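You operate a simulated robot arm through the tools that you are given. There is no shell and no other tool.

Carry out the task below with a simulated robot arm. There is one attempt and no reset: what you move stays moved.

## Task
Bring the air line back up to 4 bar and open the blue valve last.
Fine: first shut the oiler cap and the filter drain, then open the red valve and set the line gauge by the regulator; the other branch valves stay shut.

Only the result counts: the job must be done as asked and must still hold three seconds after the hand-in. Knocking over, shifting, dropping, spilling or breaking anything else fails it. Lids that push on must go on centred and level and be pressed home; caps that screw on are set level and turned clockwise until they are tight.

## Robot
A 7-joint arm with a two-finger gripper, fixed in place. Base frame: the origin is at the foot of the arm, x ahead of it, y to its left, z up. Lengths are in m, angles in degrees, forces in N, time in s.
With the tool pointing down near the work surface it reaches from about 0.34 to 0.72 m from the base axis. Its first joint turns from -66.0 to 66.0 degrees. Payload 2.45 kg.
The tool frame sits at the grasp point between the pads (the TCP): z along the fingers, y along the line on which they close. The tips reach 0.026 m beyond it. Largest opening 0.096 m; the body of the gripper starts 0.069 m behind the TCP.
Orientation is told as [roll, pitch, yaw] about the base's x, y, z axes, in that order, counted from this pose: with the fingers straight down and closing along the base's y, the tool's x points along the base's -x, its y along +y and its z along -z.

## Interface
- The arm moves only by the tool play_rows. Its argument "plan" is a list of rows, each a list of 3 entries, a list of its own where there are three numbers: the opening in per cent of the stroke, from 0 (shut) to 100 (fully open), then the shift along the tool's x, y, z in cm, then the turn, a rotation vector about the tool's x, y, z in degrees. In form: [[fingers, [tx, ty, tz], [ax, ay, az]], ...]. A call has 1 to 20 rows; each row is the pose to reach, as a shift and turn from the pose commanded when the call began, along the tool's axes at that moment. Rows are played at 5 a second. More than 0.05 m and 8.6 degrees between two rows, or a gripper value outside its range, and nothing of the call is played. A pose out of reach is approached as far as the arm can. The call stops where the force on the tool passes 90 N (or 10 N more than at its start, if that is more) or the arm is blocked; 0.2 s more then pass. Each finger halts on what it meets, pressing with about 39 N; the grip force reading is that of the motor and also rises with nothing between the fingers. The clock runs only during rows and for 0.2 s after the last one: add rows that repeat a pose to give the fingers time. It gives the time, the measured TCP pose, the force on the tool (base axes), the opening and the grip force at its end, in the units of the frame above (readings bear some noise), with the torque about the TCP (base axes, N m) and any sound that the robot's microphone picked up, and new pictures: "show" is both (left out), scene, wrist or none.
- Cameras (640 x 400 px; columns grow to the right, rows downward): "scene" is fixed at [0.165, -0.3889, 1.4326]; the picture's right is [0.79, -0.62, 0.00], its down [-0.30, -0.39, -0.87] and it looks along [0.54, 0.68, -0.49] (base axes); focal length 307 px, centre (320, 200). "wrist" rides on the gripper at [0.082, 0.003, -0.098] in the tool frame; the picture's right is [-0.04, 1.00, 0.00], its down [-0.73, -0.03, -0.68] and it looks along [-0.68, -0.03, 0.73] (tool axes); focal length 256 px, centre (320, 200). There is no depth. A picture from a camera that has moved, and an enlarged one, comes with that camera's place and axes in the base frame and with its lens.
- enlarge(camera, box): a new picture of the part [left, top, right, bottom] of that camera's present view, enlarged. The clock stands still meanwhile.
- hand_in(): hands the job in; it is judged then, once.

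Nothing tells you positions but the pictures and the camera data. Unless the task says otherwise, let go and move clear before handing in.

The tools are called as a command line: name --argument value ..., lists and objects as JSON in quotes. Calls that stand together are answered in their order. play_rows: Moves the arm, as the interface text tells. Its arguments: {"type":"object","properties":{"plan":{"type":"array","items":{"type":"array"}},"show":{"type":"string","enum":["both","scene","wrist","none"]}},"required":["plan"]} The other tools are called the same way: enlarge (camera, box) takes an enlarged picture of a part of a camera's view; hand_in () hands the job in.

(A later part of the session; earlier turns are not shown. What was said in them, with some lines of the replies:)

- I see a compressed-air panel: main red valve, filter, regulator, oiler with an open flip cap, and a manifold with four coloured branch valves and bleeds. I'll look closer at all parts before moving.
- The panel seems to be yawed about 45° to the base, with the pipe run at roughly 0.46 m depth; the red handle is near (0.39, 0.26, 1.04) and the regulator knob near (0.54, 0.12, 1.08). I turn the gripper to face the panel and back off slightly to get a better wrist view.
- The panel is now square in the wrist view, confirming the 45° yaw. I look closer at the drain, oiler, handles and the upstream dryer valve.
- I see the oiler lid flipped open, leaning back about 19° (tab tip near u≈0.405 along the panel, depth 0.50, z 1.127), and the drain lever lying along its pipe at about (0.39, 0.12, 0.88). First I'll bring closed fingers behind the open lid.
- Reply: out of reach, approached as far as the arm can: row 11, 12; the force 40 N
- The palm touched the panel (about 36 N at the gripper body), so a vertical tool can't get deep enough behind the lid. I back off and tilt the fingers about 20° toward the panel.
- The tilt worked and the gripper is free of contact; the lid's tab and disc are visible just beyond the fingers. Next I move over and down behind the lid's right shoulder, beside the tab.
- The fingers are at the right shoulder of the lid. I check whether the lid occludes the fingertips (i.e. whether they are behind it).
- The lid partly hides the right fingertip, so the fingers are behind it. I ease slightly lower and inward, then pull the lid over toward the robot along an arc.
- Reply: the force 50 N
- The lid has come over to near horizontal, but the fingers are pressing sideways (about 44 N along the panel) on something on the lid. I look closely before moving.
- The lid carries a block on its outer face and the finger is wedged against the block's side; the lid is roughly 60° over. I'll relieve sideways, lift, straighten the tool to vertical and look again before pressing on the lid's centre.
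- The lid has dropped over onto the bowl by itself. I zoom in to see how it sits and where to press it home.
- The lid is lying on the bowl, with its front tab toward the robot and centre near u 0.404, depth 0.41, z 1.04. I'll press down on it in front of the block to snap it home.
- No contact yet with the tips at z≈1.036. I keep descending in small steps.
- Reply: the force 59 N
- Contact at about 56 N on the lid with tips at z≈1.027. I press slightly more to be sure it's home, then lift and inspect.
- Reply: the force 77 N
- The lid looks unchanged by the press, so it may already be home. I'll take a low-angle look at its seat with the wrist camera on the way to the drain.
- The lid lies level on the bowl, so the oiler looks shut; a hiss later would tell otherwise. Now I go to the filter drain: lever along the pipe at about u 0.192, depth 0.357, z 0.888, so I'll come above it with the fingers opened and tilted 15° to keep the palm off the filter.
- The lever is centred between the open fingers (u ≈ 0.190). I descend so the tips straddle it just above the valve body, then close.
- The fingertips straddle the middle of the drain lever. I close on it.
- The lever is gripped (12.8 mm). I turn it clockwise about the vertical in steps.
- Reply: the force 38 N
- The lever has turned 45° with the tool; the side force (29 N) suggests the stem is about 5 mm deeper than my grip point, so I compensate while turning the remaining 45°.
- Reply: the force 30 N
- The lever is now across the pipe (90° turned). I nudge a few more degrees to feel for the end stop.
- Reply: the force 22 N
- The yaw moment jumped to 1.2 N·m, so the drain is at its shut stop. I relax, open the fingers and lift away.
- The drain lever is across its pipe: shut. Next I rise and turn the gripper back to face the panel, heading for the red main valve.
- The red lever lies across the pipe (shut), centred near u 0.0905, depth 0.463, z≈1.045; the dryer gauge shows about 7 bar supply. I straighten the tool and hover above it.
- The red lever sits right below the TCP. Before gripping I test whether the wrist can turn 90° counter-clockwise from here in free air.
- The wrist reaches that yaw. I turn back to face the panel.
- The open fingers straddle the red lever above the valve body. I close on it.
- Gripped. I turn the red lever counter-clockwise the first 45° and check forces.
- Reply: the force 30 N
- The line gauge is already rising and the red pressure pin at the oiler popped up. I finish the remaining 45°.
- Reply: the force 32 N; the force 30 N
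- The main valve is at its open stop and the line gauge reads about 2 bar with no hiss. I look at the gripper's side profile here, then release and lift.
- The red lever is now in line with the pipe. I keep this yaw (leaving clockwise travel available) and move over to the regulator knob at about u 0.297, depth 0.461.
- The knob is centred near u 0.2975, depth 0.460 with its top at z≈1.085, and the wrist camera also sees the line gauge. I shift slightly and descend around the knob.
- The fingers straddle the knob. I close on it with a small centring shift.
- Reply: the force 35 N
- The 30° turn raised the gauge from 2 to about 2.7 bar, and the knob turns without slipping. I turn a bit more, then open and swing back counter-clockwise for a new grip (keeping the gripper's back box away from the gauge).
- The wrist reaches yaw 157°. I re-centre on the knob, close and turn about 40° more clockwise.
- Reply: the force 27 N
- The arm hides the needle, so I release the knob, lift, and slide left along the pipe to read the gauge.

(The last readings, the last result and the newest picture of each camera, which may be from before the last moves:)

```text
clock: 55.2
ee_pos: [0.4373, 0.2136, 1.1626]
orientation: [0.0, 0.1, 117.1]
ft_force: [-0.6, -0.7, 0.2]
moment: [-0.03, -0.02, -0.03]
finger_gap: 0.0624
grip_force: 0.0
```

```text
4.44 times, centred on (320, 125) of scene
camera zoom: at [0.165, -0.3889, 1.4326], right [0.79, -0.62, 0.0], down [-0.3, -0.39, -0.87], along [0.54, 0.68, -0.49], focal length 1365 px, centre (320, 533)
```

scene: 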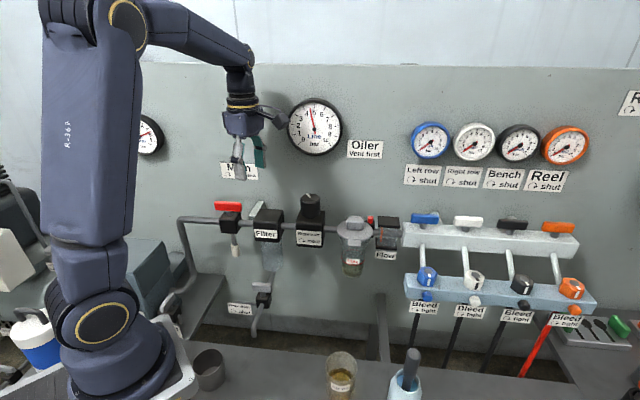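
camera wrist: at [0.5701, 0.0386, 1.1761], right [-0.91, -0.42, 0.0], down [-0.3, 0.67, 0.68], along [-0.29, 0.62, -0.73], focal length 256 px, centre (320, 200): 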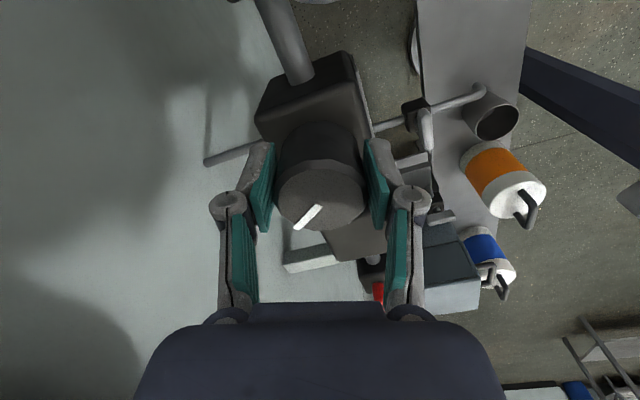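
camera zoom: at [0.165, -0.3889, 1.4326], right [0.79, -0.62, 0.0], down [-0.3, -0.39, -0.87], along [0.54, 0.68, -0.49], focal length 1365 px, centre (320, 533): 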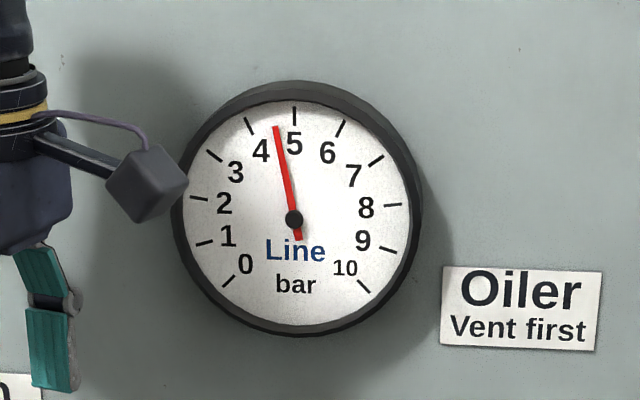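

The gauge now reads about 4.55 bar, so it lagged while turning. I wait a moment to see whether it has settled.

play_rows --plan '[[65, [0, 0, 0], [0, 0, 0]], [65, [0, 0, 0], [0, 0, 0]], [65, [0, 0, 0], [0, 0, 0]], [65, [0, 0, 0], [0, 0, 0]], [65, [0, 0, 0], [0, 0, 0]], [65, [0, 0, 0], [0, 0, 0]], [65, [0, 0, 0], [0, 0, 0]], [65, [0, 0, 0], [0, 0, 0]]]' --show "none"

enlarge --camera "scene" --box '[280, 90, 350, 160]'

enlarge --camera "scene" --box '[280, 180, 420, 290]'

```text
clock: 57.0
ee_pos: [0.4385, 0.2121, 1.1615]
orientation: [0.0, 0.1, 117.2]
ft_force: [-0.9, -0.5, -0.5]
moment: [0.02, -0.03, -0.03]
finger_gap: 0.0624
grip_force: 0.1
```

```text
5.71 times, centred on (315, 125) of scene
camera zoom: at [0.165, -0.3889, 1.4326], right [0.79, -0.62, 0.0], down [-0.3, -0.39, -0.87], along [0.54, 0.68, -0.49], focal length 1755 px, centre (349, 629)
```

zoom: 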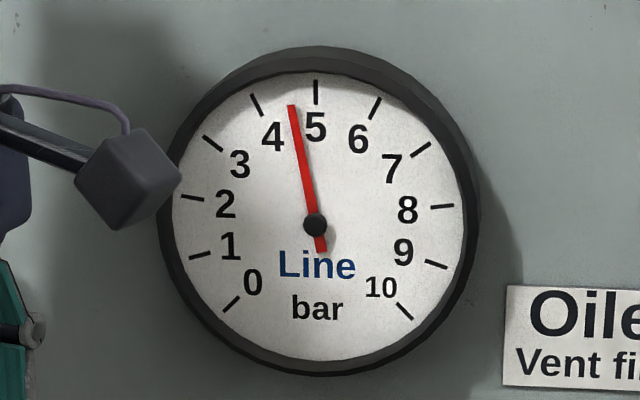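

```text
3.64 times, centred on (350, 235) of scene
camera zoom: at [0.165, -0.3889, 1.4326], right [0.79, -0.62, 0.0], down [-0.3, -0.39, -0.87], along [0.54, 0.68, -0.49], focal length 1116 px, centre (211, 73)
```

zoom: 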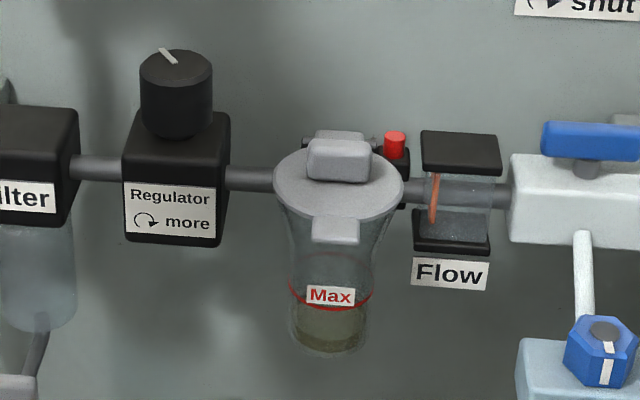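

The reading is stable at about 4.57 bar, i.e. roughly 30° of knob per bar. I go back to the knob and turn it about 17° counter-clockwise, then retreat to read again.

play_rows --plan '[[65, [4.4, -1.4, 0], [0, 0, 0]], [65, [8.9, -2.9, 0], [0, 0, 0]], [65, [13.3, -4.3, 0], [0, 0, 0]], [65, [13.3, -4.3, 4.25], [0, 0, 0]], [65, [13.3, -4.3, 8.5], [0, 0, 0]], [0, [13.3, -4.3, 8.5], [0, 0, 0]], [0, [13.3, -4.3, 8.5], [0, 0, 0]], [0, [13.3, -4.3, 8.5], [0, 0, 0]], [0, [13.3, -4.3, 8.5], [0, 0, -6]], [0, [13.3, -4.3, 8.5], [0, 0, -12]], [0, [13.3, -4.3, 8.5], [0, 0, -17]], [0, [13.3, -4.3, 8.5], [0, 0, -17]], [65, [13.3, -4.3, 8.5], [0, 0, -17]], [65, [13.3, -4.3, 8.5], [0, 0, -17]], [65, [13.3, -4.3, 8.5], [0, 0, -17]], [65, [13.3, -4.3, 4.25], [0, 0, -17]], [65, [13.3, -4.3, 0], [0, 0, -17]], [65, [8.9, -2.9, 0], [0, 0, -17]], [65, [4.4, -1.4, 0], [0, 0, -17]], [65, [0, 0, 0], [0, 0, -17]]]' --show "scene"

enlarge --camera "scene" --box '[280, 90, 350, 160]'

enlarge --camera "scene" --box '[280, 180, 420, 290]'

```text
clock: 61.2
ee_pos: [0.4369, 0.2114, 1.1615]
orientation: [-0.1, 0.0, 134.1]
ft_force: [0.0, -0.5, 0.1]
moment: [0.0, -0.03, 0.05]
finger_gap: 0.0624
grip_force: 0.0
```

scene: 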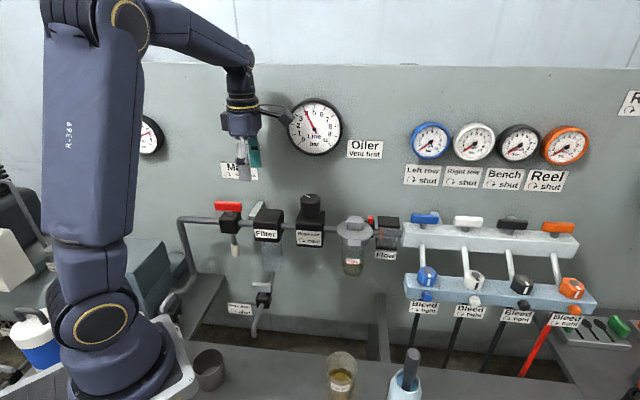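

```text
5.71 times, centred on (315, 125) of scene
camera zoom: at [0.165, -0.3889, 1.4326], right [0.79, -0.62, 0.0], down [-0.3, -0.39, -0.87], along [0.54, 0.68, -0.49], focal length 1755 px, centre (349, 629)
```

zoom: 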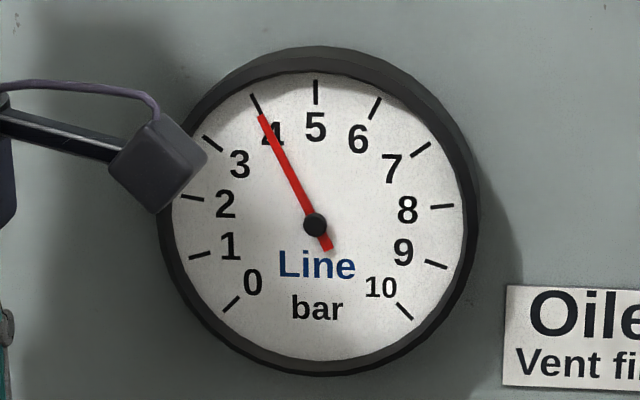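

```text
3.64 times, centred on (350, 235) of scene
camera zoom: at [0.165, -0.3889, 1.4326], right [0.79, -0.62, 0.0], down [-0.3, -0.39, -0.87], along [0.54, 0.68, -0.49], focal length 1116 px, centre (211, 73)
```

zoom: 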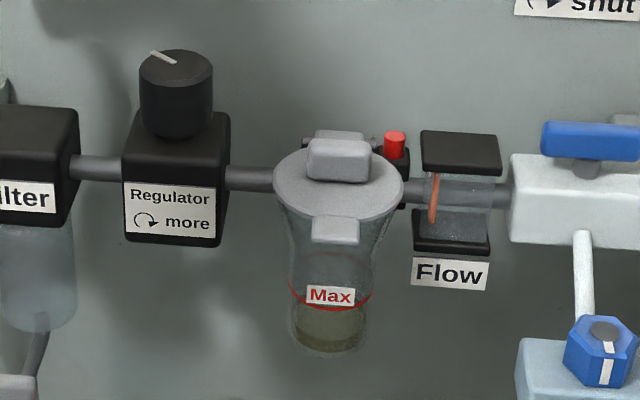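

The needle sits exactly on the 4 mark and the regulator is done. Now I head for the blue valve: I back off from the panel, turn the wrist to face it again and move right at safe height.

play_rows --plan '[[40, [0, 4, -1], [0, 0, 0]], [40, [0, 8, -2], [0, 0, 0]], [40, [0, 10, -3], [0, 0, 8]], [40, [3, 10, -3], [0, 0, 16]], [40, [6, 10, -3], [0, 0, 24]], [40, [9, 10, -3], [0, 0, 32]], [40, [12, 10, -3], [0, 0, 40]], [40, [15, 10, -3], [0, 0, 48]], [40, [18, 10, -3], [0, 0, 56]], [40, [21, 10, -3], [0, 0, 64]], [40, [24, 10, -3], [0, 0, 72]], [40, [27, 10, -3], [0, 0, 80]], [40, [29, 10, -3], [0, 0, 88.5]], [40, [29, 10, -3], [0, 0, 88.5]]]'

enlarge --camera "wrist" --box '[100, 0, 340, 180]'

enlarge --camera "scene" --box '[380, 180, 500, 300]'

```text
clock: 64.2
ee_pos: [0.5696, -0.0656, 1.1939]
orientation: [0.0, 0.0, 45.6]
ft_force: [0.0, 1.4, -1.3]
moment: [0.04, 0.0, -0.01]
finger_gap: 0.0382
grip_force: 0.0
camera wrist: at [0.5089, -0.1216, 1.2915], right [-0.69, 0.73, 0.0], down [0.54, 0.5, 0.68], along [0.49, 0.47, -0.73], focal length 256 px, centre (320, 200)
```

scene: 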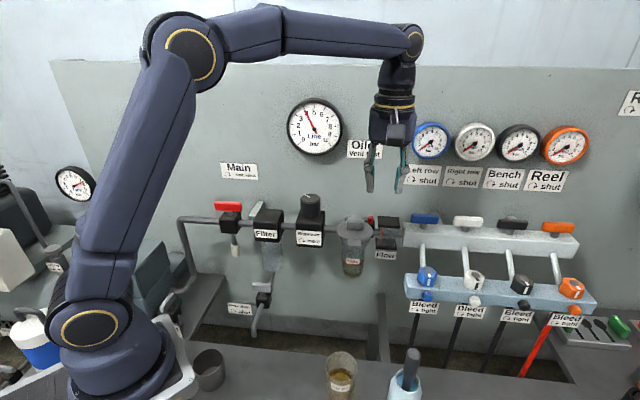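
wrist: 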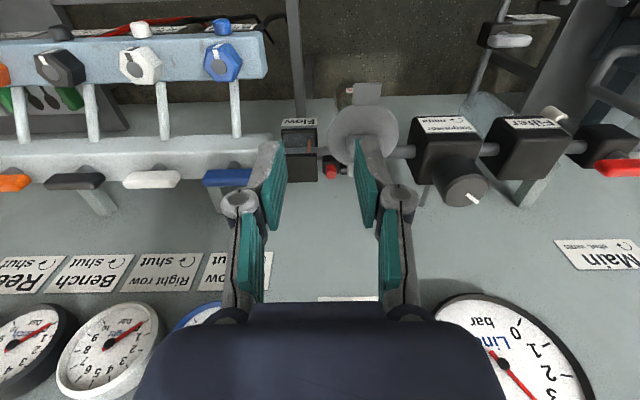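

```text
2.22 times, centred on (220, 90) of wrist
camera zoom: at [0.5089, -0.1216, 1.2915], right [-0.69, 0.73, 0.0], down [0.54, 0.5, 0.68], along [0.49, 0.47, -0.73], focal length 569 px, centre (542, 444)
```

zoom: 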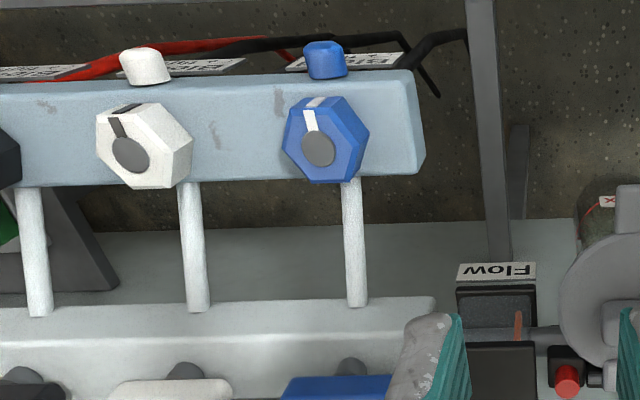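

```text
3.33 times, centred on (440, 240) of scene
camera zoom: at [0.165, -0.3889, 1.4326], right [0.79, -0.62, 0.0], down [-0.3, -0.39, -0.87], along [0.54, 0.68, -0.49], focal length 1024 px, centre (-80, 67)
```

zoom: 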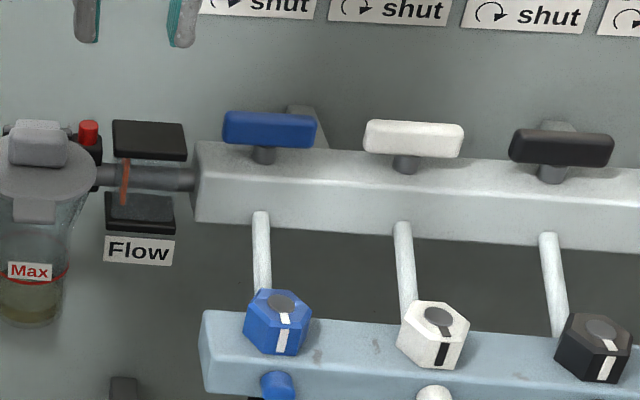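

Line gauge still at 4. The blue lever is along the manifold at about u 0.5655, depth 0.462, z 1.036–1.06, at the edge of reach, so I'll tilt the tool 25° and then swing it so the fingers close across the lever.

play_rows --plan '[[40, [0, 0, 0], [0, -8, 0]], [40, [0, 0, 0], [0, -16.5, 0]], [40, [0, 0, 0], [0, -25, 0]], [40, [0, 0, 0], [0, -25, 0]]]' --show "none"

play_rows --plan '[[40, [0, 0, 0], [3.19, 0, 6.84]], [40, [0, 0, 0], [6.38, 0, 13.69]], [40, [0, 0, 0], [9.57, 0, 20.53]], [40, [0, 0, 0], [12.76, 0, 27.37]], [40, [0, 0, 0], [15.95, 0, 34.21]], [40, [0, 0, 0], [19.15, 0, 41.06]], [40, [0, 0, 0], [22.34, 0, 47.9]], [40, [0, 0, 0], [25.53, 0, 54.74]], [40, [0, 0, 0], [28.72, 0, 61.58]], [40, [0, 0, 0], [31.9, 0, 68.43]], [40, [0, 0, 0], [35.1, 0, 75.27]], [40, [0, 0, 0], [38.29, 0, 82.11]], [40, [0, 0, 0], [38.29, 0, 82.11]]]'

```text
clock: 65.2
ee_pos: [0.568, -0.0655, 1.1934]
orientation: [0.1, -25.1, 45.7]
ft_force: [-0.1, -0.3, -0.5]
moment: [-0.03, 0.02, 0.0]
finger_gap: 0.0382
grip_force: 0.1
```

```text
clock: 68.0
ee_pos: [0.5699, -0.0644, 1.1923]
orientation: [0.0, -25.0, -45.0]
ft_force: [-0.4, -0.2, -0.3]
moment: [-0.01, 0.0, 0.0]
finger_gap: 0.0386
grip_force: 0.0
camera wrist: at [0.4896, 0.0186, 1.2471], right [0.73, 0.68, 0.02], down [0.25, -0.29, 0.93], along [0.63, -0.67, -0.38], focal length 256 px, centre (320, 200)
```

scene: 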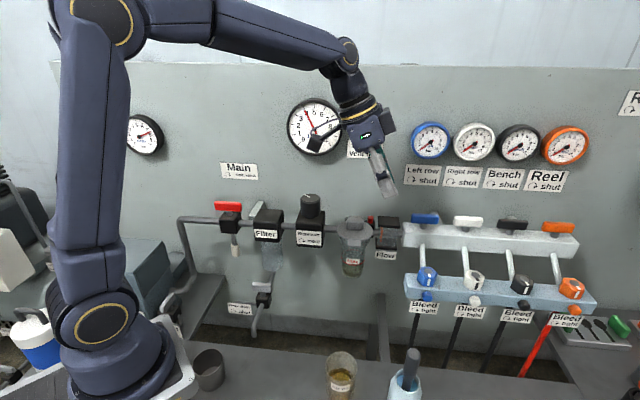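
wrist: 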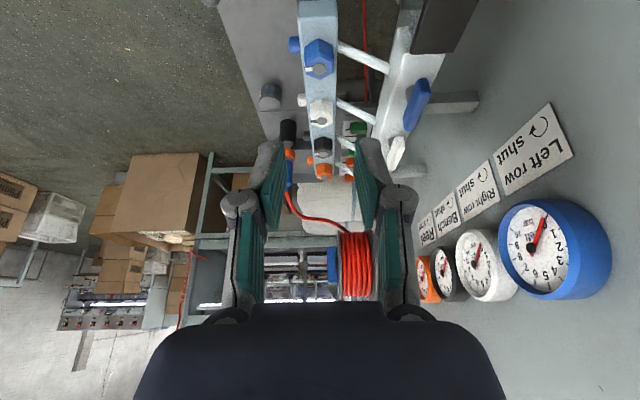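

The gripper is now tilted and oriented to close across the blue lever. I move to hover above it.

play_rows --plan '[[40, [-1.68, 2.6, 2.9], [0, 0, 0]], [40, [-3.35, 5.2, 5.8], [0, 0, 0]], [40, [-5.0, 7.8, 8.7], [0, 0, 0]], [40, [-6.7, 10.46, 11.66], [0, 0, 0]], [40, [-6.7, 10.46, 11.66], [0, 0, 0]]]'

enlarge --camera "wrist" --box '[200, 40, 440, 240]'

enlarge --camera "scene" --box '[370, 110, 500, 260]'

```text
clock: 69.2
ee_pos: [0.7192, -0.0692, 1.1116]
orientation: [0.0, -25.0, -44.9]
ft_force: [-0.5, -0.7, 0.2]
moment: [0.03, 0.01, -0.05]
finger_gap: 0.0383
grip_force: 0.1
camera wrist: at [0.6395, 0.015, 1.1671], right [0.73, 0.68, 0.02], down [0.25, -0.29, 0.93], along [0.64, -0.67, -0.38], focal length 256 px, centre (320, 200)
```

scene: 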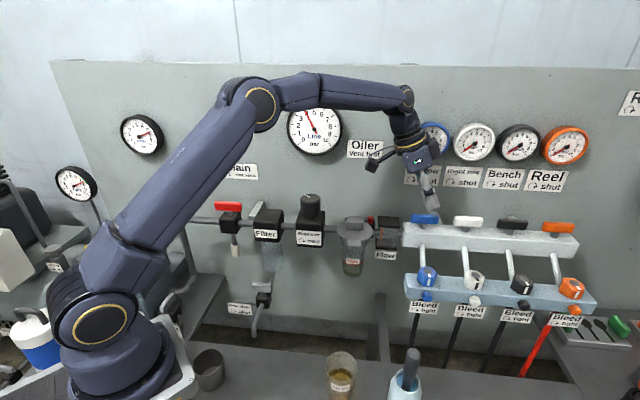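
wrist: 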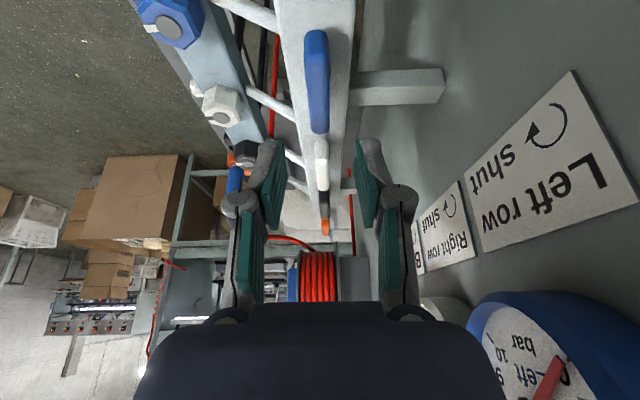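

```text
2.00 times, centred on (320, 140) of wrist
camera zoom: at [0.6395, 0.015, 1.1671], right [0.73, 0.68, 0.02], down [0.25, -0.29, 0.93], along [0.64, -0.67, -0.38], focal length 512 px, centre (320, 320)
```

zoom: 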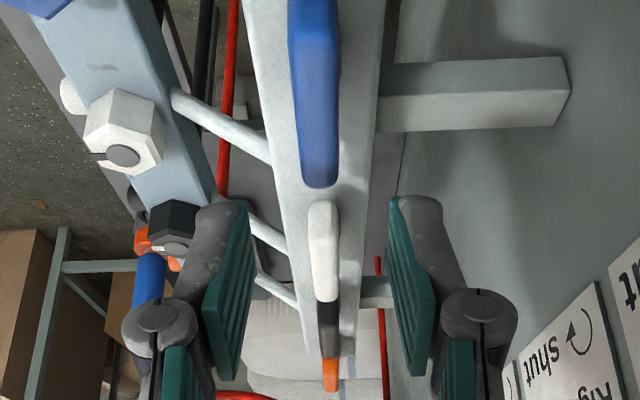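

```text
2.67 times, centred on (435, 185) of scene
camera zoom: at [0.1651, -0.3889, 1.4326], right [0.79, -0.62, 0.0], down [-0.3, -0.39, -0.87], along [0.54, 0.68, -0.49], focal length 819 px, centre (13, 240)
```

zoom: 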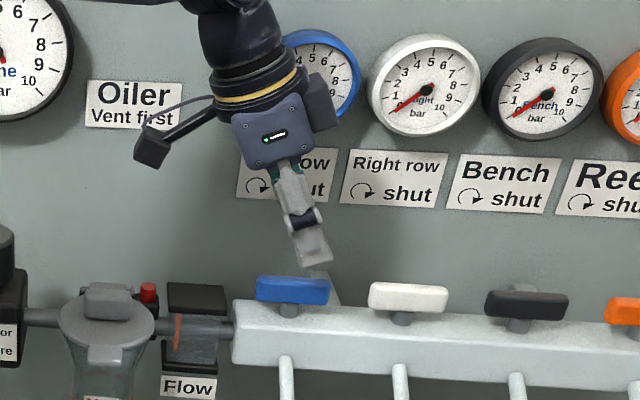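

The pose is reachable and the lever is centred between the fingers. I descend to straddle it.

play_rows --plan '[[40, [0.8, 0.1, 2.0], [0, 0, 0]], [40, [1.3, 0.1, 3.0], [0, 0, 0]], [40, [1.73, 0.1, 3.9], [0, 0, 0]], [40, [1.73, 0.1, 3.9], [0, 0, 0]]]'

enlarge --camera "wrist" --box '[200, 40, 440, 240]'

enlarge --camera "scene" --box '[380, 150, 480, 260]'

```text
clock: 70.2
ee_pos: [0.7222, -0.0699, 1.0726]
orientation: [0.0, -24.9, -44.8]
ft_force: [-0.6, 0.1, 0.3]
moment: [0.0, 0.04, -0.01]
finger_gap: 0.0382
grip_force: 0.0
camera wrist: at [0.6419, 0.014, 1.1268], right [0.73, 0.68, 0.02], down [0.25, -0.29, 0.93], along [0.64, -0.67, -0.38], focal length 256 px, centre (320, 200)
```

scene: 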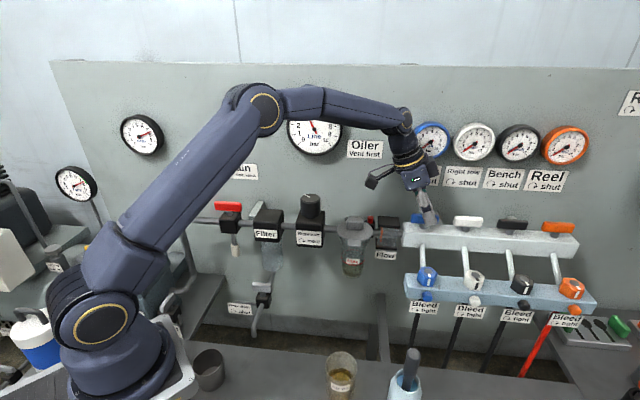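
wrist: 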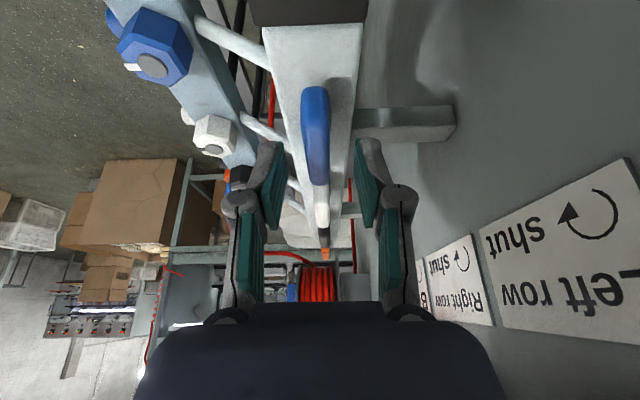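

```text
2.00 times, centred on (320, 140) of wrist
camera zoom: at [0.6419, 0.014, 1.1268], right [0.73, 0.68, 0.02], down [0.25, -0.29, 0.93], along [0.64, -0.67, -0.38], focal length 512 px, centre (320, 320)
```

zoom: 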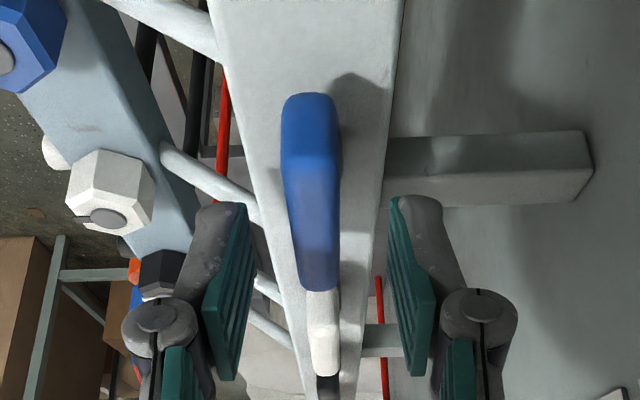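

```text
3.64 times, centred on (430, 205) of scene
camera zoom: at [0.165, -0.3889, 1.4326], right [0.79, -0.62, 0.0], down [-0.3, -0.39, -0.87], along [0.54, 0.68, -0.49], focal length 1116 px, centre (-80, 182)
```

zoom: 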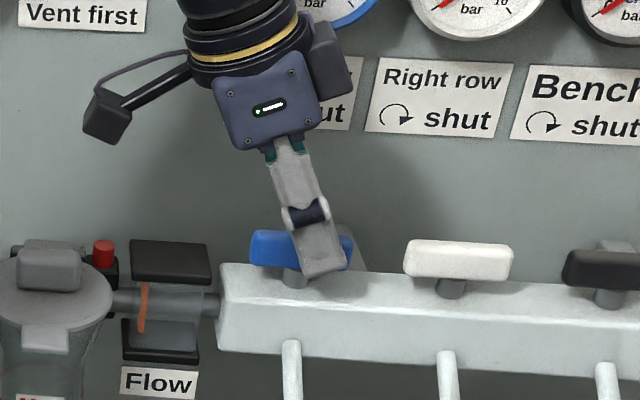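

The fingers straddle the lever but sit a few millimetres right of the stem by a refined estimate. I shift 5 mm left, lower 3 mm, and close.

play_rows --plan '[[40, [0.58, 0, 0.06], [0, 0, 0]], [0, [0.58, 0, 0.06], [0, 0, 0]], [0, [0.58, 0, 0.06], [0, 0, 0]], [0, [0.58, 0, 0.06], [0, 0, 0]], [0, [0.58, 0, 0.06], [0, 0, 0]]]'

enlarge --camera "scene" --box '[380, 150, 480, 260]'

enlarge --camera "wrist" --box '[200, 40, 440, 240]'

```text
clock: 71.4
ee_pos: [0.7175, -0.0672, 1.069]
orientation: [-0.1, -24.9, -45.0]
ft_force: [-9.5, -5.0, -0.3]
moment: [-0.19, 0.16, -0.04]
finger_gap: 0.0126
grip_force: 40.2
camera wrist: at [0.6379, 0.0172, 1.1235], right [0.73, 0.68, 0.01], down [0.25, -0.29, 0.93], along [0.63, -0.67, -0.38], focal length 256 px, centre (320, 200)
```

scene: 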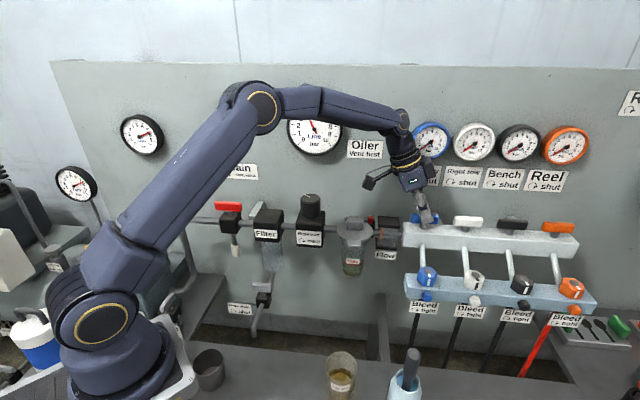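
wrist: 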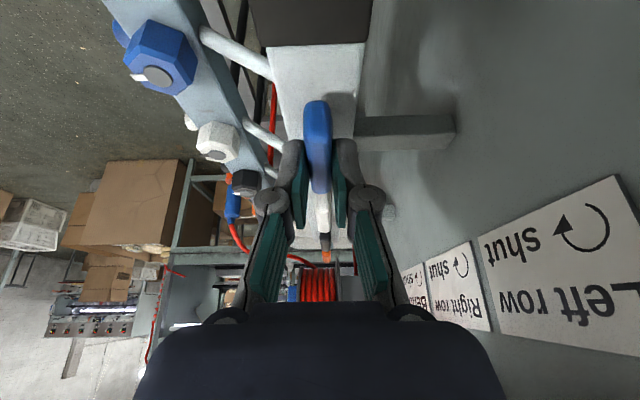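

```text
3.64 times, centred on (430, 205) of scene
camera zoom: at [0.1648, -0.389, 1.4326], right [0.79, -0.62, 0.0], down [-0.3, -0.39, -0.87], along [0.54, 0.68, -0.49], focal length 1116 px, centre (-80, 182)
```

zoom: 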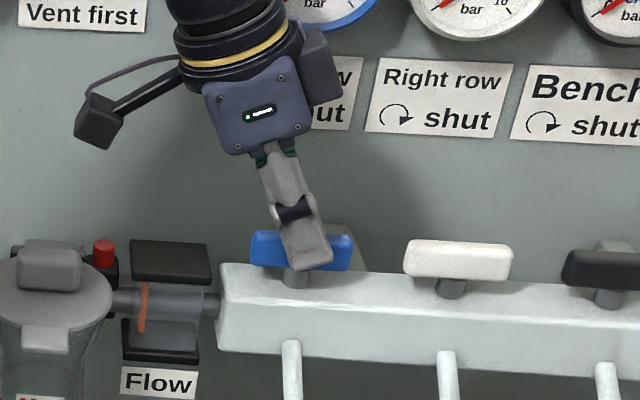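

```text
2.00 times, centred on (320, 140) of wrist
camera zoom: at [0.6379, 0.0172, 1.1235], right [0.73, 0.68, 0.01], down [0.25, -0.29, 0.93], along [0.63, -0.67, -0.38], focal length 512 px, centre (320, 320)
```

zoom: 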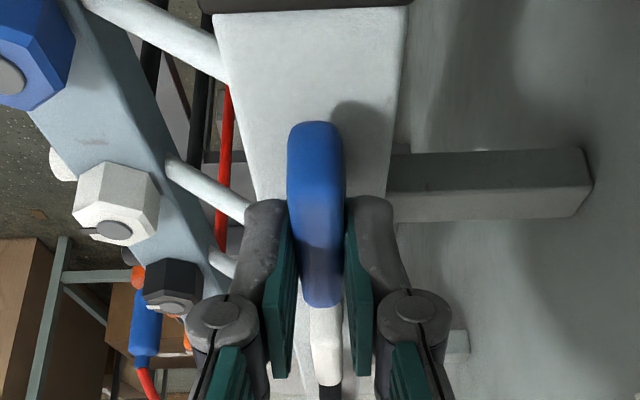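

The blue lever is gripped right over its stem and all other settings look right. I turn it counter-clockwise 45°, pivoting about the stem.

play_rows --plan '[[0, [0, -0.08, 0], [-3.17, 0, -6.8]], [0, [-0.02, -0.17, 0.01], [-6.34, 0, -13.59]], [0, [-0.05, -0.25, 0.02], [-9.51, 0, -20.39]], [0, [-0.08, -0.32, 0.04], [-12.68, 0, -27.19]], [0, [-0.12, -0.4, 0.06], [-15.85, 0, -33.99]], [0, [-0.17, -0.46, 0.08], [-19.02, 0, -40.78]]]'

enlarge --camera "scene" --box '[380, 110, 500, 260]'

```text
clock: 72.8
ee_pos: [0.7156, -0.0712, 1.0704]
orientation: [-0.1, -24.8, 0.2]
ft_force: [-16.2, -6.6, -9.0]
moment: [-0.08, -0.32, -0.05]
finger_gap: 0.0128
grip_force: 39.9
camera wrist: at [0.6003, -0.0677, 1.1239], right [0.03, 1.0, 0.02], down [0.38, -0.03, 0.92], along [0.92, -0.02, -0.38], focal length 256 px, centre (320, 200)
```

scene: 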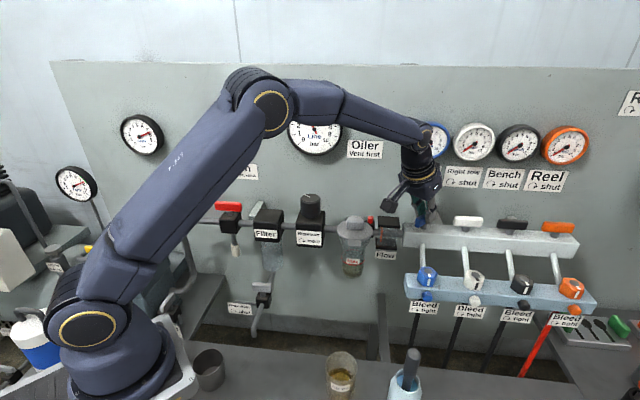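
wrist: 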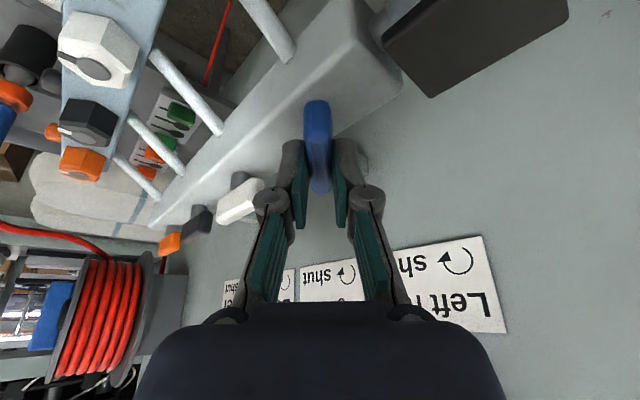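

```text
2.67 times, centred on (440, 185) of scene
camera zoom: at [0.1647, -0.3891, 1.4326], right [0.79, -0.62, 0.0], down [-0.3, -0.39, -0.87], along [0.54, 0.68, -0.49], focal length 819 px, centre (0, 240)
```

zoom: 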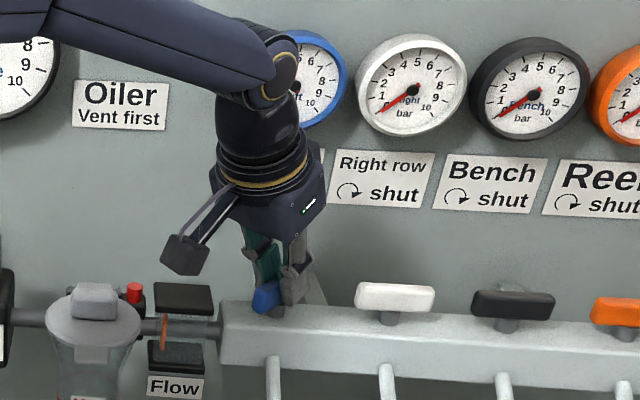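

Halfway, with low forces. I continue with the remaining 45°.

play_rows --plan '[[0, [0, -0.08, 0], [-3.17, 0, -6.8]], [0, [-0.02, -0.17, 0.01], [-6.34, 0, -13.59]], [0, [-0.05, -0.25, 0.02], [-9.51, 0, -20.39]], [0, [-0.08, -0.32, 0.04], [-12.68, 0, -27.19]], [0, [-0.12, -0.4, 0.06], [-15.85, 0, -33.99]], [0, [-0.17, -0.46, 0.08], [-19.02, 0, -40.78]], [0, [-0.17, -0.46, 0.08], [-19.02, 0, -40.78]]]'

enlarge --camera "scene" --box '[380, 110, 500, 260]'

```text
clock: 74.4
ee_pos: [0.7182, -0.0745, 1.07]
orientation: [0.2, -24.8, 45.1]
ft_force: [-12.1, -1.0, -12.7]
moment: [-0.58, 0.85, 0.0]
finger_gap: 0.0131
grip_force: 39.0
camera wrist: at [0.6337, -0.1541, 1.1239], right [-0.68, 0.73, 0.02], down [0.29, 0.25, 0.92], along [0.67, 0.64, -0.38], focal length 256 px, centre (320, 200)
```

scene: 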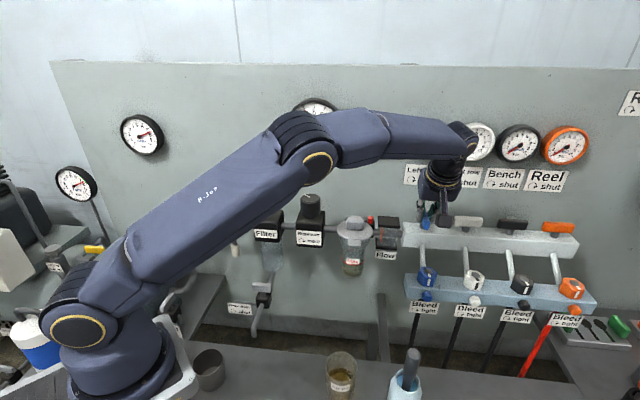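
wrist: 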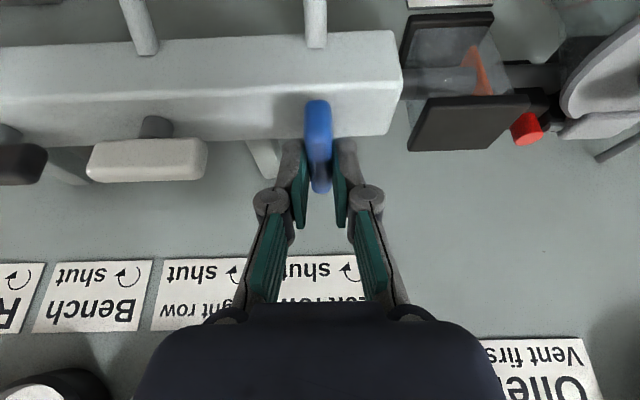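

```text
2.67 times, centred on (440, 185) of scene
camera zoom: at [0.165, -0.3889, 1.4326], right [0.79, -0.62, 0.0], down [-0.3, -0.39, -0.87], along [0.54, 0.68, -0.49], focal length 819 px, centre (0, 240)
```

zoom: 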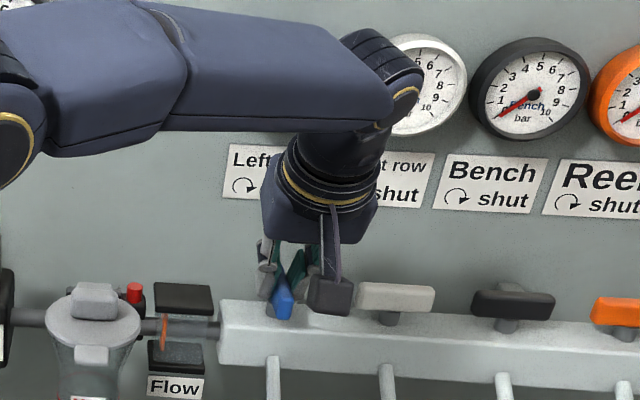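

The blue lever is across the manifold and the flow vane moved. I nudge a few degrees more to confirm the stop, then relax.

play_rows --plan '[[0, [0, 0, 0], [-1.27, 0, -2.72]], [0, [0, 0, 0], [-2.54, 0, -5.44]], [0, [0, 0, 0], [-2.54, 0, -5.44]]]' --show "none"

```text
clock: 75.2
ee_pos: [0.7185, -0.0756, 1.0693]
orientation: [0.1, -25.1, 51.1]
ft_force: [-3.9, 1.0, -17.0]
moment: [0.28, -0.4, -1.21]
finger_gap: 0.0147
grip_force: 40.9
```

The moment rose at the stop: the blue valve is fully open. I relax, open the fingers, lift straight up and retreat.

play_rows --plan '[[0, [0, 0, 0], [2.54, 0, 5.44]], [40, [0, 0, 0], [2.54, 0, 5.44]], [40, [0, 0, 0], [2.54, 0, 5.44]], [40, [0, 0, 0], [2.54, 0, 5.44]], [40, [-1.27, 0, -2.72], [2.54, 0, 5.44]], [40, [-2.96, 0, -6.34], [2.54, 0, 5.44]], [40, [-4.65, 0, -9.97], [2.54, 0, 5.44]], [40, [-0.5, 0, -12], [2.54, 0, 5.44]], [40, [4.0, 0, -14], [2.54, 0, 5.44]], [40, [8.5, 0, -16], [2.54, 0, 5.44]], [40, [8.5, 0, -16], [2.54, 0, 5.44]]]'

enlarge --camera "scene" --box '[270, 90, 460, 270]'

```text
clock: 77.6
ee_pos: [0.6264, -0.1841, 1.1766]
orientation: [0.0, -24.9, 45.1]
ft_force: [0.3, 0.3, -1.1]
moment: [0.0, 0.01, 0.0]
finger_gap: 0.0383
grip_force: 0.1
camera wrist: at [0.5418, -0.2643, 1.2312], right [-0.68, 0.73, 0.02], down [0.29, 0.25, 0.93], along [0.67, 0.64, -0.38], focal length 256 px, centre (320, 200)
```

scene: 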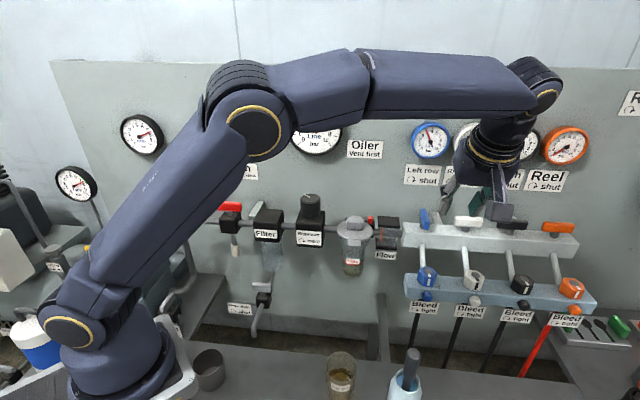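
wrist: 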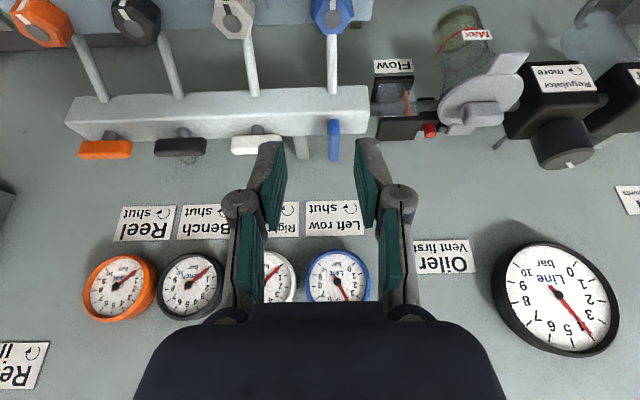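

```text
2.22 times, centred on (365, 180) of scene
camera zoom: at [0.165, -0.3889, 1.4326], right [0.79, -0.62, 0.0], down [-0.3, -0.39, -0.87], along [0.54, 0.68, -0.49], focal length 682 px, centre (220, 244)
```

zoom: 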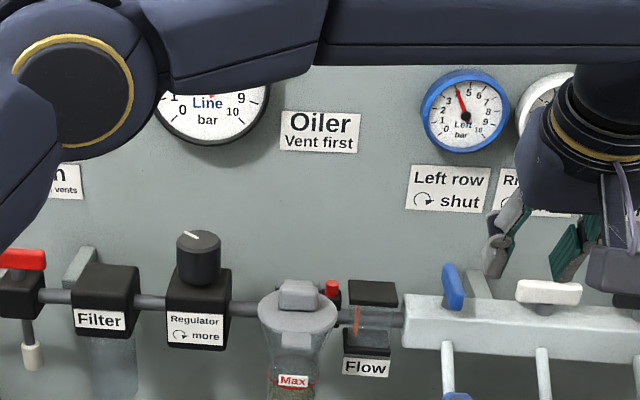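

The blue gauge now shows pressure. I check the line gauge, the blue gauge and the neighbouring white lever closely.

enlarge --camera "wrist" --box '[460, 220, 640, 370]'

enlarge --camera "wrist" --box '[40, 80, 400, 320]'

enlarge --camera "scene" --box '[395, 110, 495, 250]'

```text
2.67 times, centred on (550, 295) of wrist
camera zoom: at [0.5418, -0.2643, 1.2312], right [-0.68, 0.73, 0.02], down [0.29, 0.25, 0.93], along [0.67, 0.64, -0.38], focal length 683 px, centre (-293, -53)
```

zoom: 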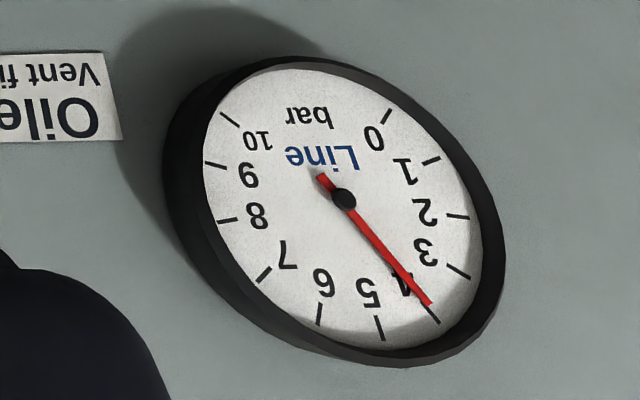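

```text
1.67 times, centred on (220, 200) of wrist
camera zoom: at [0.5418, -0.2643, 1.2312], right [-0.68, 0.73, 0.02], down [0.29, 0.25, 0.93], along [0.67, 0.64, -0.38], focal length 427 px, centre (487, 200)
```

zoom: 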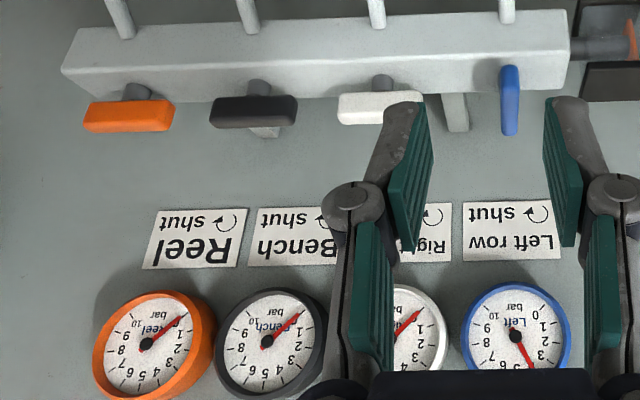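

```text
2.86 times, centred on (445, 180) of scene
camera zoom: at [0.165, -0.3889, 1.4326], right [0.79, -0.62, 0.0], down [-0.3, -0.39, -0.87], along [0.54, 0.68, -0.49], focal length 877 px, centre (-37, 257)
```

zoom: 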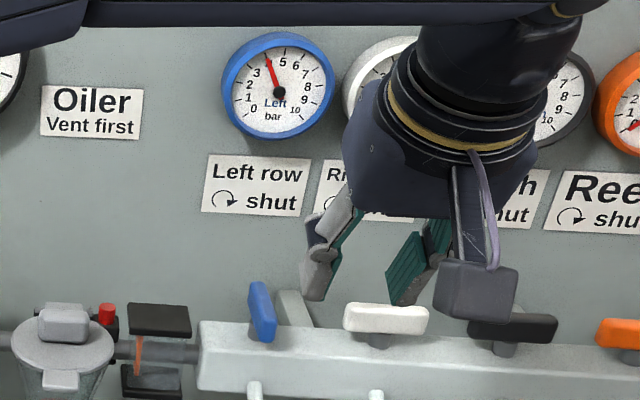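

The line and Left-row gauges both read 4 bar, and the other three branch levers and gauges are unchanged at shut/0. I move the arm well clear and verify the readings hold.

play_rows --plan '[[40, [-0.7, 0, -1.5], [0, 0, 0]], [40, [-1.4, 4, -3], [0, 5, 0]], [40, [-2.1, 8, -4.5], [0, 10, 0]], [40, [-2.8, 12, -6], [0, 15, 0]], [40, [-3.5, 16, -7.5], [0, 20, 0]], [40, [-4.23, 20, -9.06], [0, 25, 0]], [40, [-4.23, 24, -9.06], [0, 25, 0]], [40, [-4.23, 28, -9.06], [0, 25, 0]], [40, [-4.23, 32, -9.06], [0, 25, 0]], [40, [-4.23, 36, -9.06], [0, 25, 0]], [40, [-4.23, 40, -9.06], [0, 25, 0]], [40, [-4.23, 42, -9.06], [0, 25, 0]], [40, [-4.23, 42, -9.06], [0, 25, 0]], [40, [-4.23, 42, -9.06], [0, 25, 0]]]'

enlarge --camera "scene" --box '[270, 80, 430, 270]'

enlarge --camera "scene" --box '[395, 110, 605, 250]'

enlarge --camera "scene" --box '[190, 180, 420, 330]'

```text
clock: 80.6
ee_pos: [0.3297, 0.1117, 1.2803]
orientation: [0.0, 0.0, 45.1]
ft_force: [-0.7, -0.3, 0.1]
moment: [-0.01, 0.0, 0.0]
finger_gap: 0.0386
grip_force: 0.0
camera wrist: at [0.2693, 0.056, 1.3779], right [-0.68, 0.73, 0.0], down [0.54, 0.5, 0.68], along [0.5, 0.46, -0.73], focal length 256 px, centre (320, 200)
```

scene: 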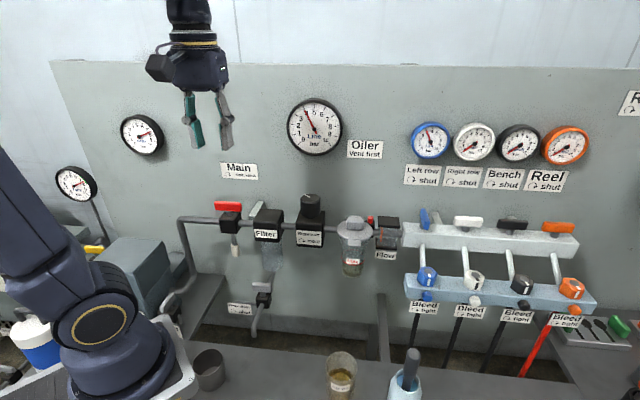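
wrist: 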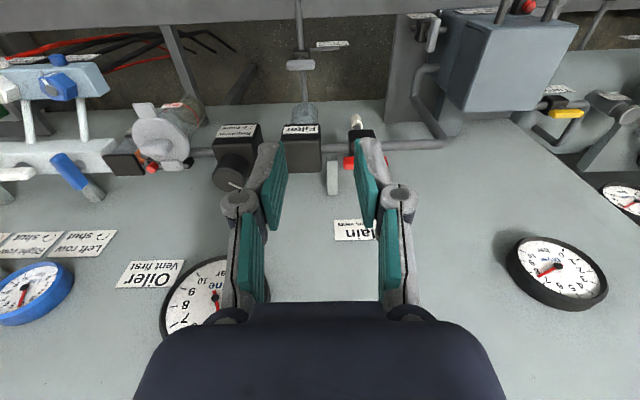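

```text
2.11 times, centred on (350, 175) of scene
camera zoom: at [0.165, -0.3889, 1.4326], right [0.79, -0.62, 0.0], down [-0.3, -0.39, -0.87], along [0.54, 0.68, -0.49], focal length 646 px, centre (257, 253)
```

zoom: 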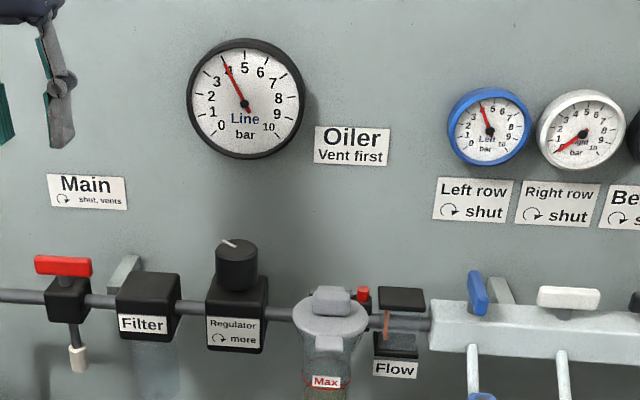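

```text
2.86 times, centred on (500, 180) of scene
camera zoom: at [0.165, -0.3889, 1.4326], right [0.79, -0.62, 0.0], down [-0.3, -0.39, -0.87], along [0.54, 0.68, -0.49], focal length 877 px, centre (-194, 257)
```

zoom: 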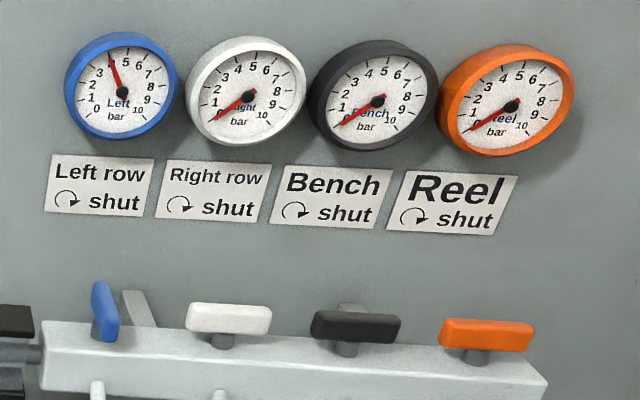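

```text
2.67 times, centred on (305, 255) of scene
camera zoom: at [0.165, -0.3889, 1.4326], right [0.79, -0.62, 0.0], down [-0.3, -0.39, -0.87], along [0.54, 0.68, -0.49], focal length 819 px, centre (360, 53)
```

zoom: 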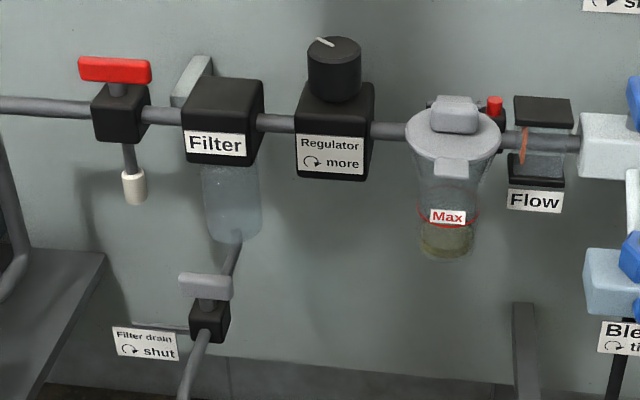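

Everything reads as wanted: line 4 bar, Left row 4 bar, others 0. I check the flow vane and the lid seat once more for any remaining leak.

enlarge --camera "scene" --box '[330, 200, 440, 290]'

play_rows --plan '[[40, [0, 0, 0], [0, 0, 0]], [40, [0, 0, 0], [0, 0, 0]], [40, [0, 0, 0], [0, 0, 0]], [40, [0, 0, 0], [0, 0, 0]], [40, [0, 0, 0], [0, 0, 0]], [40, [0, 0, 0], [0, 0, 0]], [40, [0, 0, 0], [0, 0, 0]], [40, [0, 0, 0], [0, 0, 0]], [40, [0, 0, 0], [0, 0, 0]], [40, [0, 0, 0], [0, 0, 0]], [40, [0, 0, 0], [0, 0, 0]], [40, [0, 0, 0], [0, 0, 0]], [40, [0, 0, 0], [0, 0, 0]], [40, [0, 0, 0], [0, 0, 0]], [40, [0, 0, 0], [0, 0, 0]]]' --show "scene"

enlarge --camera "scene" --box '[280, 90, 350, 160]'

enlarge --camera "scene" --box '[330, 200, 440, 290]'

enlarge --camera "scene" --box '[395, 110, 475, 240]'

```text
4.44 times, centred on (385, 245) of scene
camera zoom: at [0.165, -0.3889, 1.4326], right [0.79, -0.62, 0.0], down [-0.3, -0.39, -0.87], along [0.54, 0.68, -0.49], focal length 1365 px, centre (31, 0)
```

zoom: 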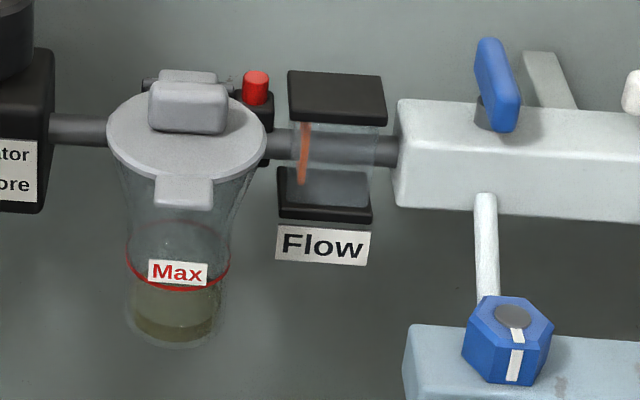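

```text
clock: 83.8
ee_pos: [0.3299, 0.1105, 1.279]
orientation: [0.0, 0.0, 45.1]
ft_force: [0.7, -0.2, 1.0]
moment: [-0.04, -0.02, 0.04]
finger_gap: 0.0384
grip_force: 0.1
```

scene: 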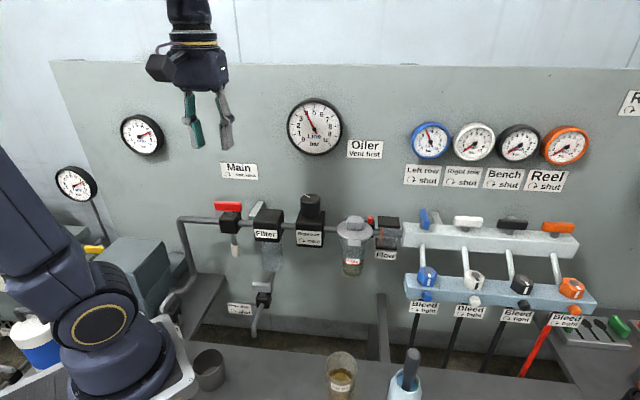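

```text
5.71 times, centred on (315, 125) of scene
camera zoom: at [0.165, -0.3889, 1.4326], right [0.79, -0.62, 0.0], down [-0.3, -0.39, -0.87], along [0.54, 0.68, -0.49], focal length 1755 px, centre (349, 629)
```

zoom: 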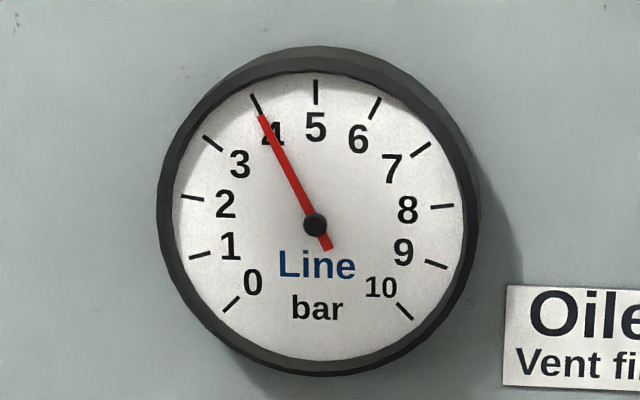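

```text
4.44 times, centred on (385, 245) of scene
camera zoom: at [0.165, -0.3889, 1.4326], right [0.79, -0.62, 0.0], down [-0.3, -0.39, -0.87], along [0.54, 0.68, -0.49], focal length 1365 px, centre (31, 0)
```

zoom: 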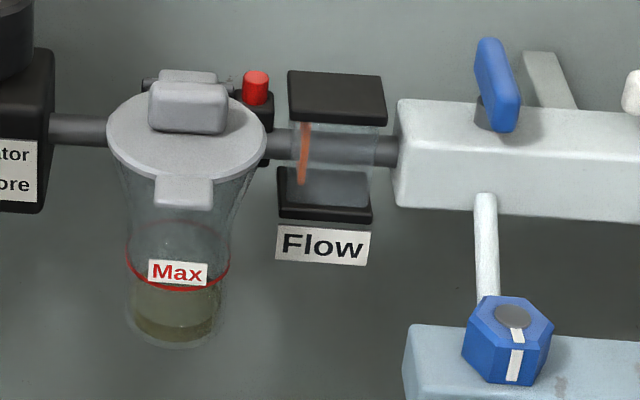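

```text
3.08 times, centred on (435, 175) of scene
camera zoom: at [0.165, -0.3889, 1.4326], right [0.79, -0.62, 0.0], down [-0.3, -0.39, -0.87], along [0.54, 0.68, -0.49], focal length 945 px, centre (-34, 277)
```

zoom: 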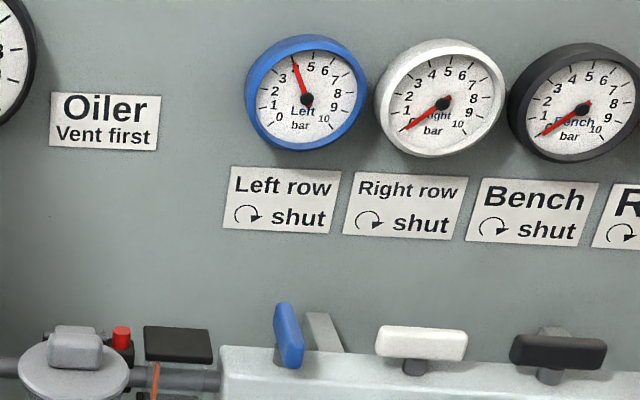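

The line gauge holds at 4 bar, the Left-row gauge also reads 4 and the flow vane hangs still. The lid and drain are shut, the red and blue valves are open, the other branches are shut, and the arm is clear, so I hand in.

hand_in

```text
The job is handed in.
```

The air line is back at 4 bar. I opened the blue valve last and then handed the job in. I have not seen how it was judged.

- **Oiler cap:** It is swung shut and pressed down with about 73 N. It sat level. I heard no click when pressing, and no hiss once the line was under pressure.
- **Filter drain:** It is turned clockwise to its stop, so it is shut.
- **Red valve:** It is turned counter-clockwise to its stop, so it is open.
- **Regulator:** I overshot to about 4.6 bar while the gauge lagged. I turned the knob back, and the needle now sits on the 4 mark.
- **Blue valve:** It is turned counter-clockwise to its stop. The Left row gauge reads 4 bar and the line gauge still held at 4 in my last check, about nine seconds after opening. The flow vane showed no flow.
- **Other branches:** The white, black and orange valves stay shut, with their gauges at 0.

Early on, the back of the gripper touched the panel at about 36 N. I backed off, and nothing appeared to have shifted.
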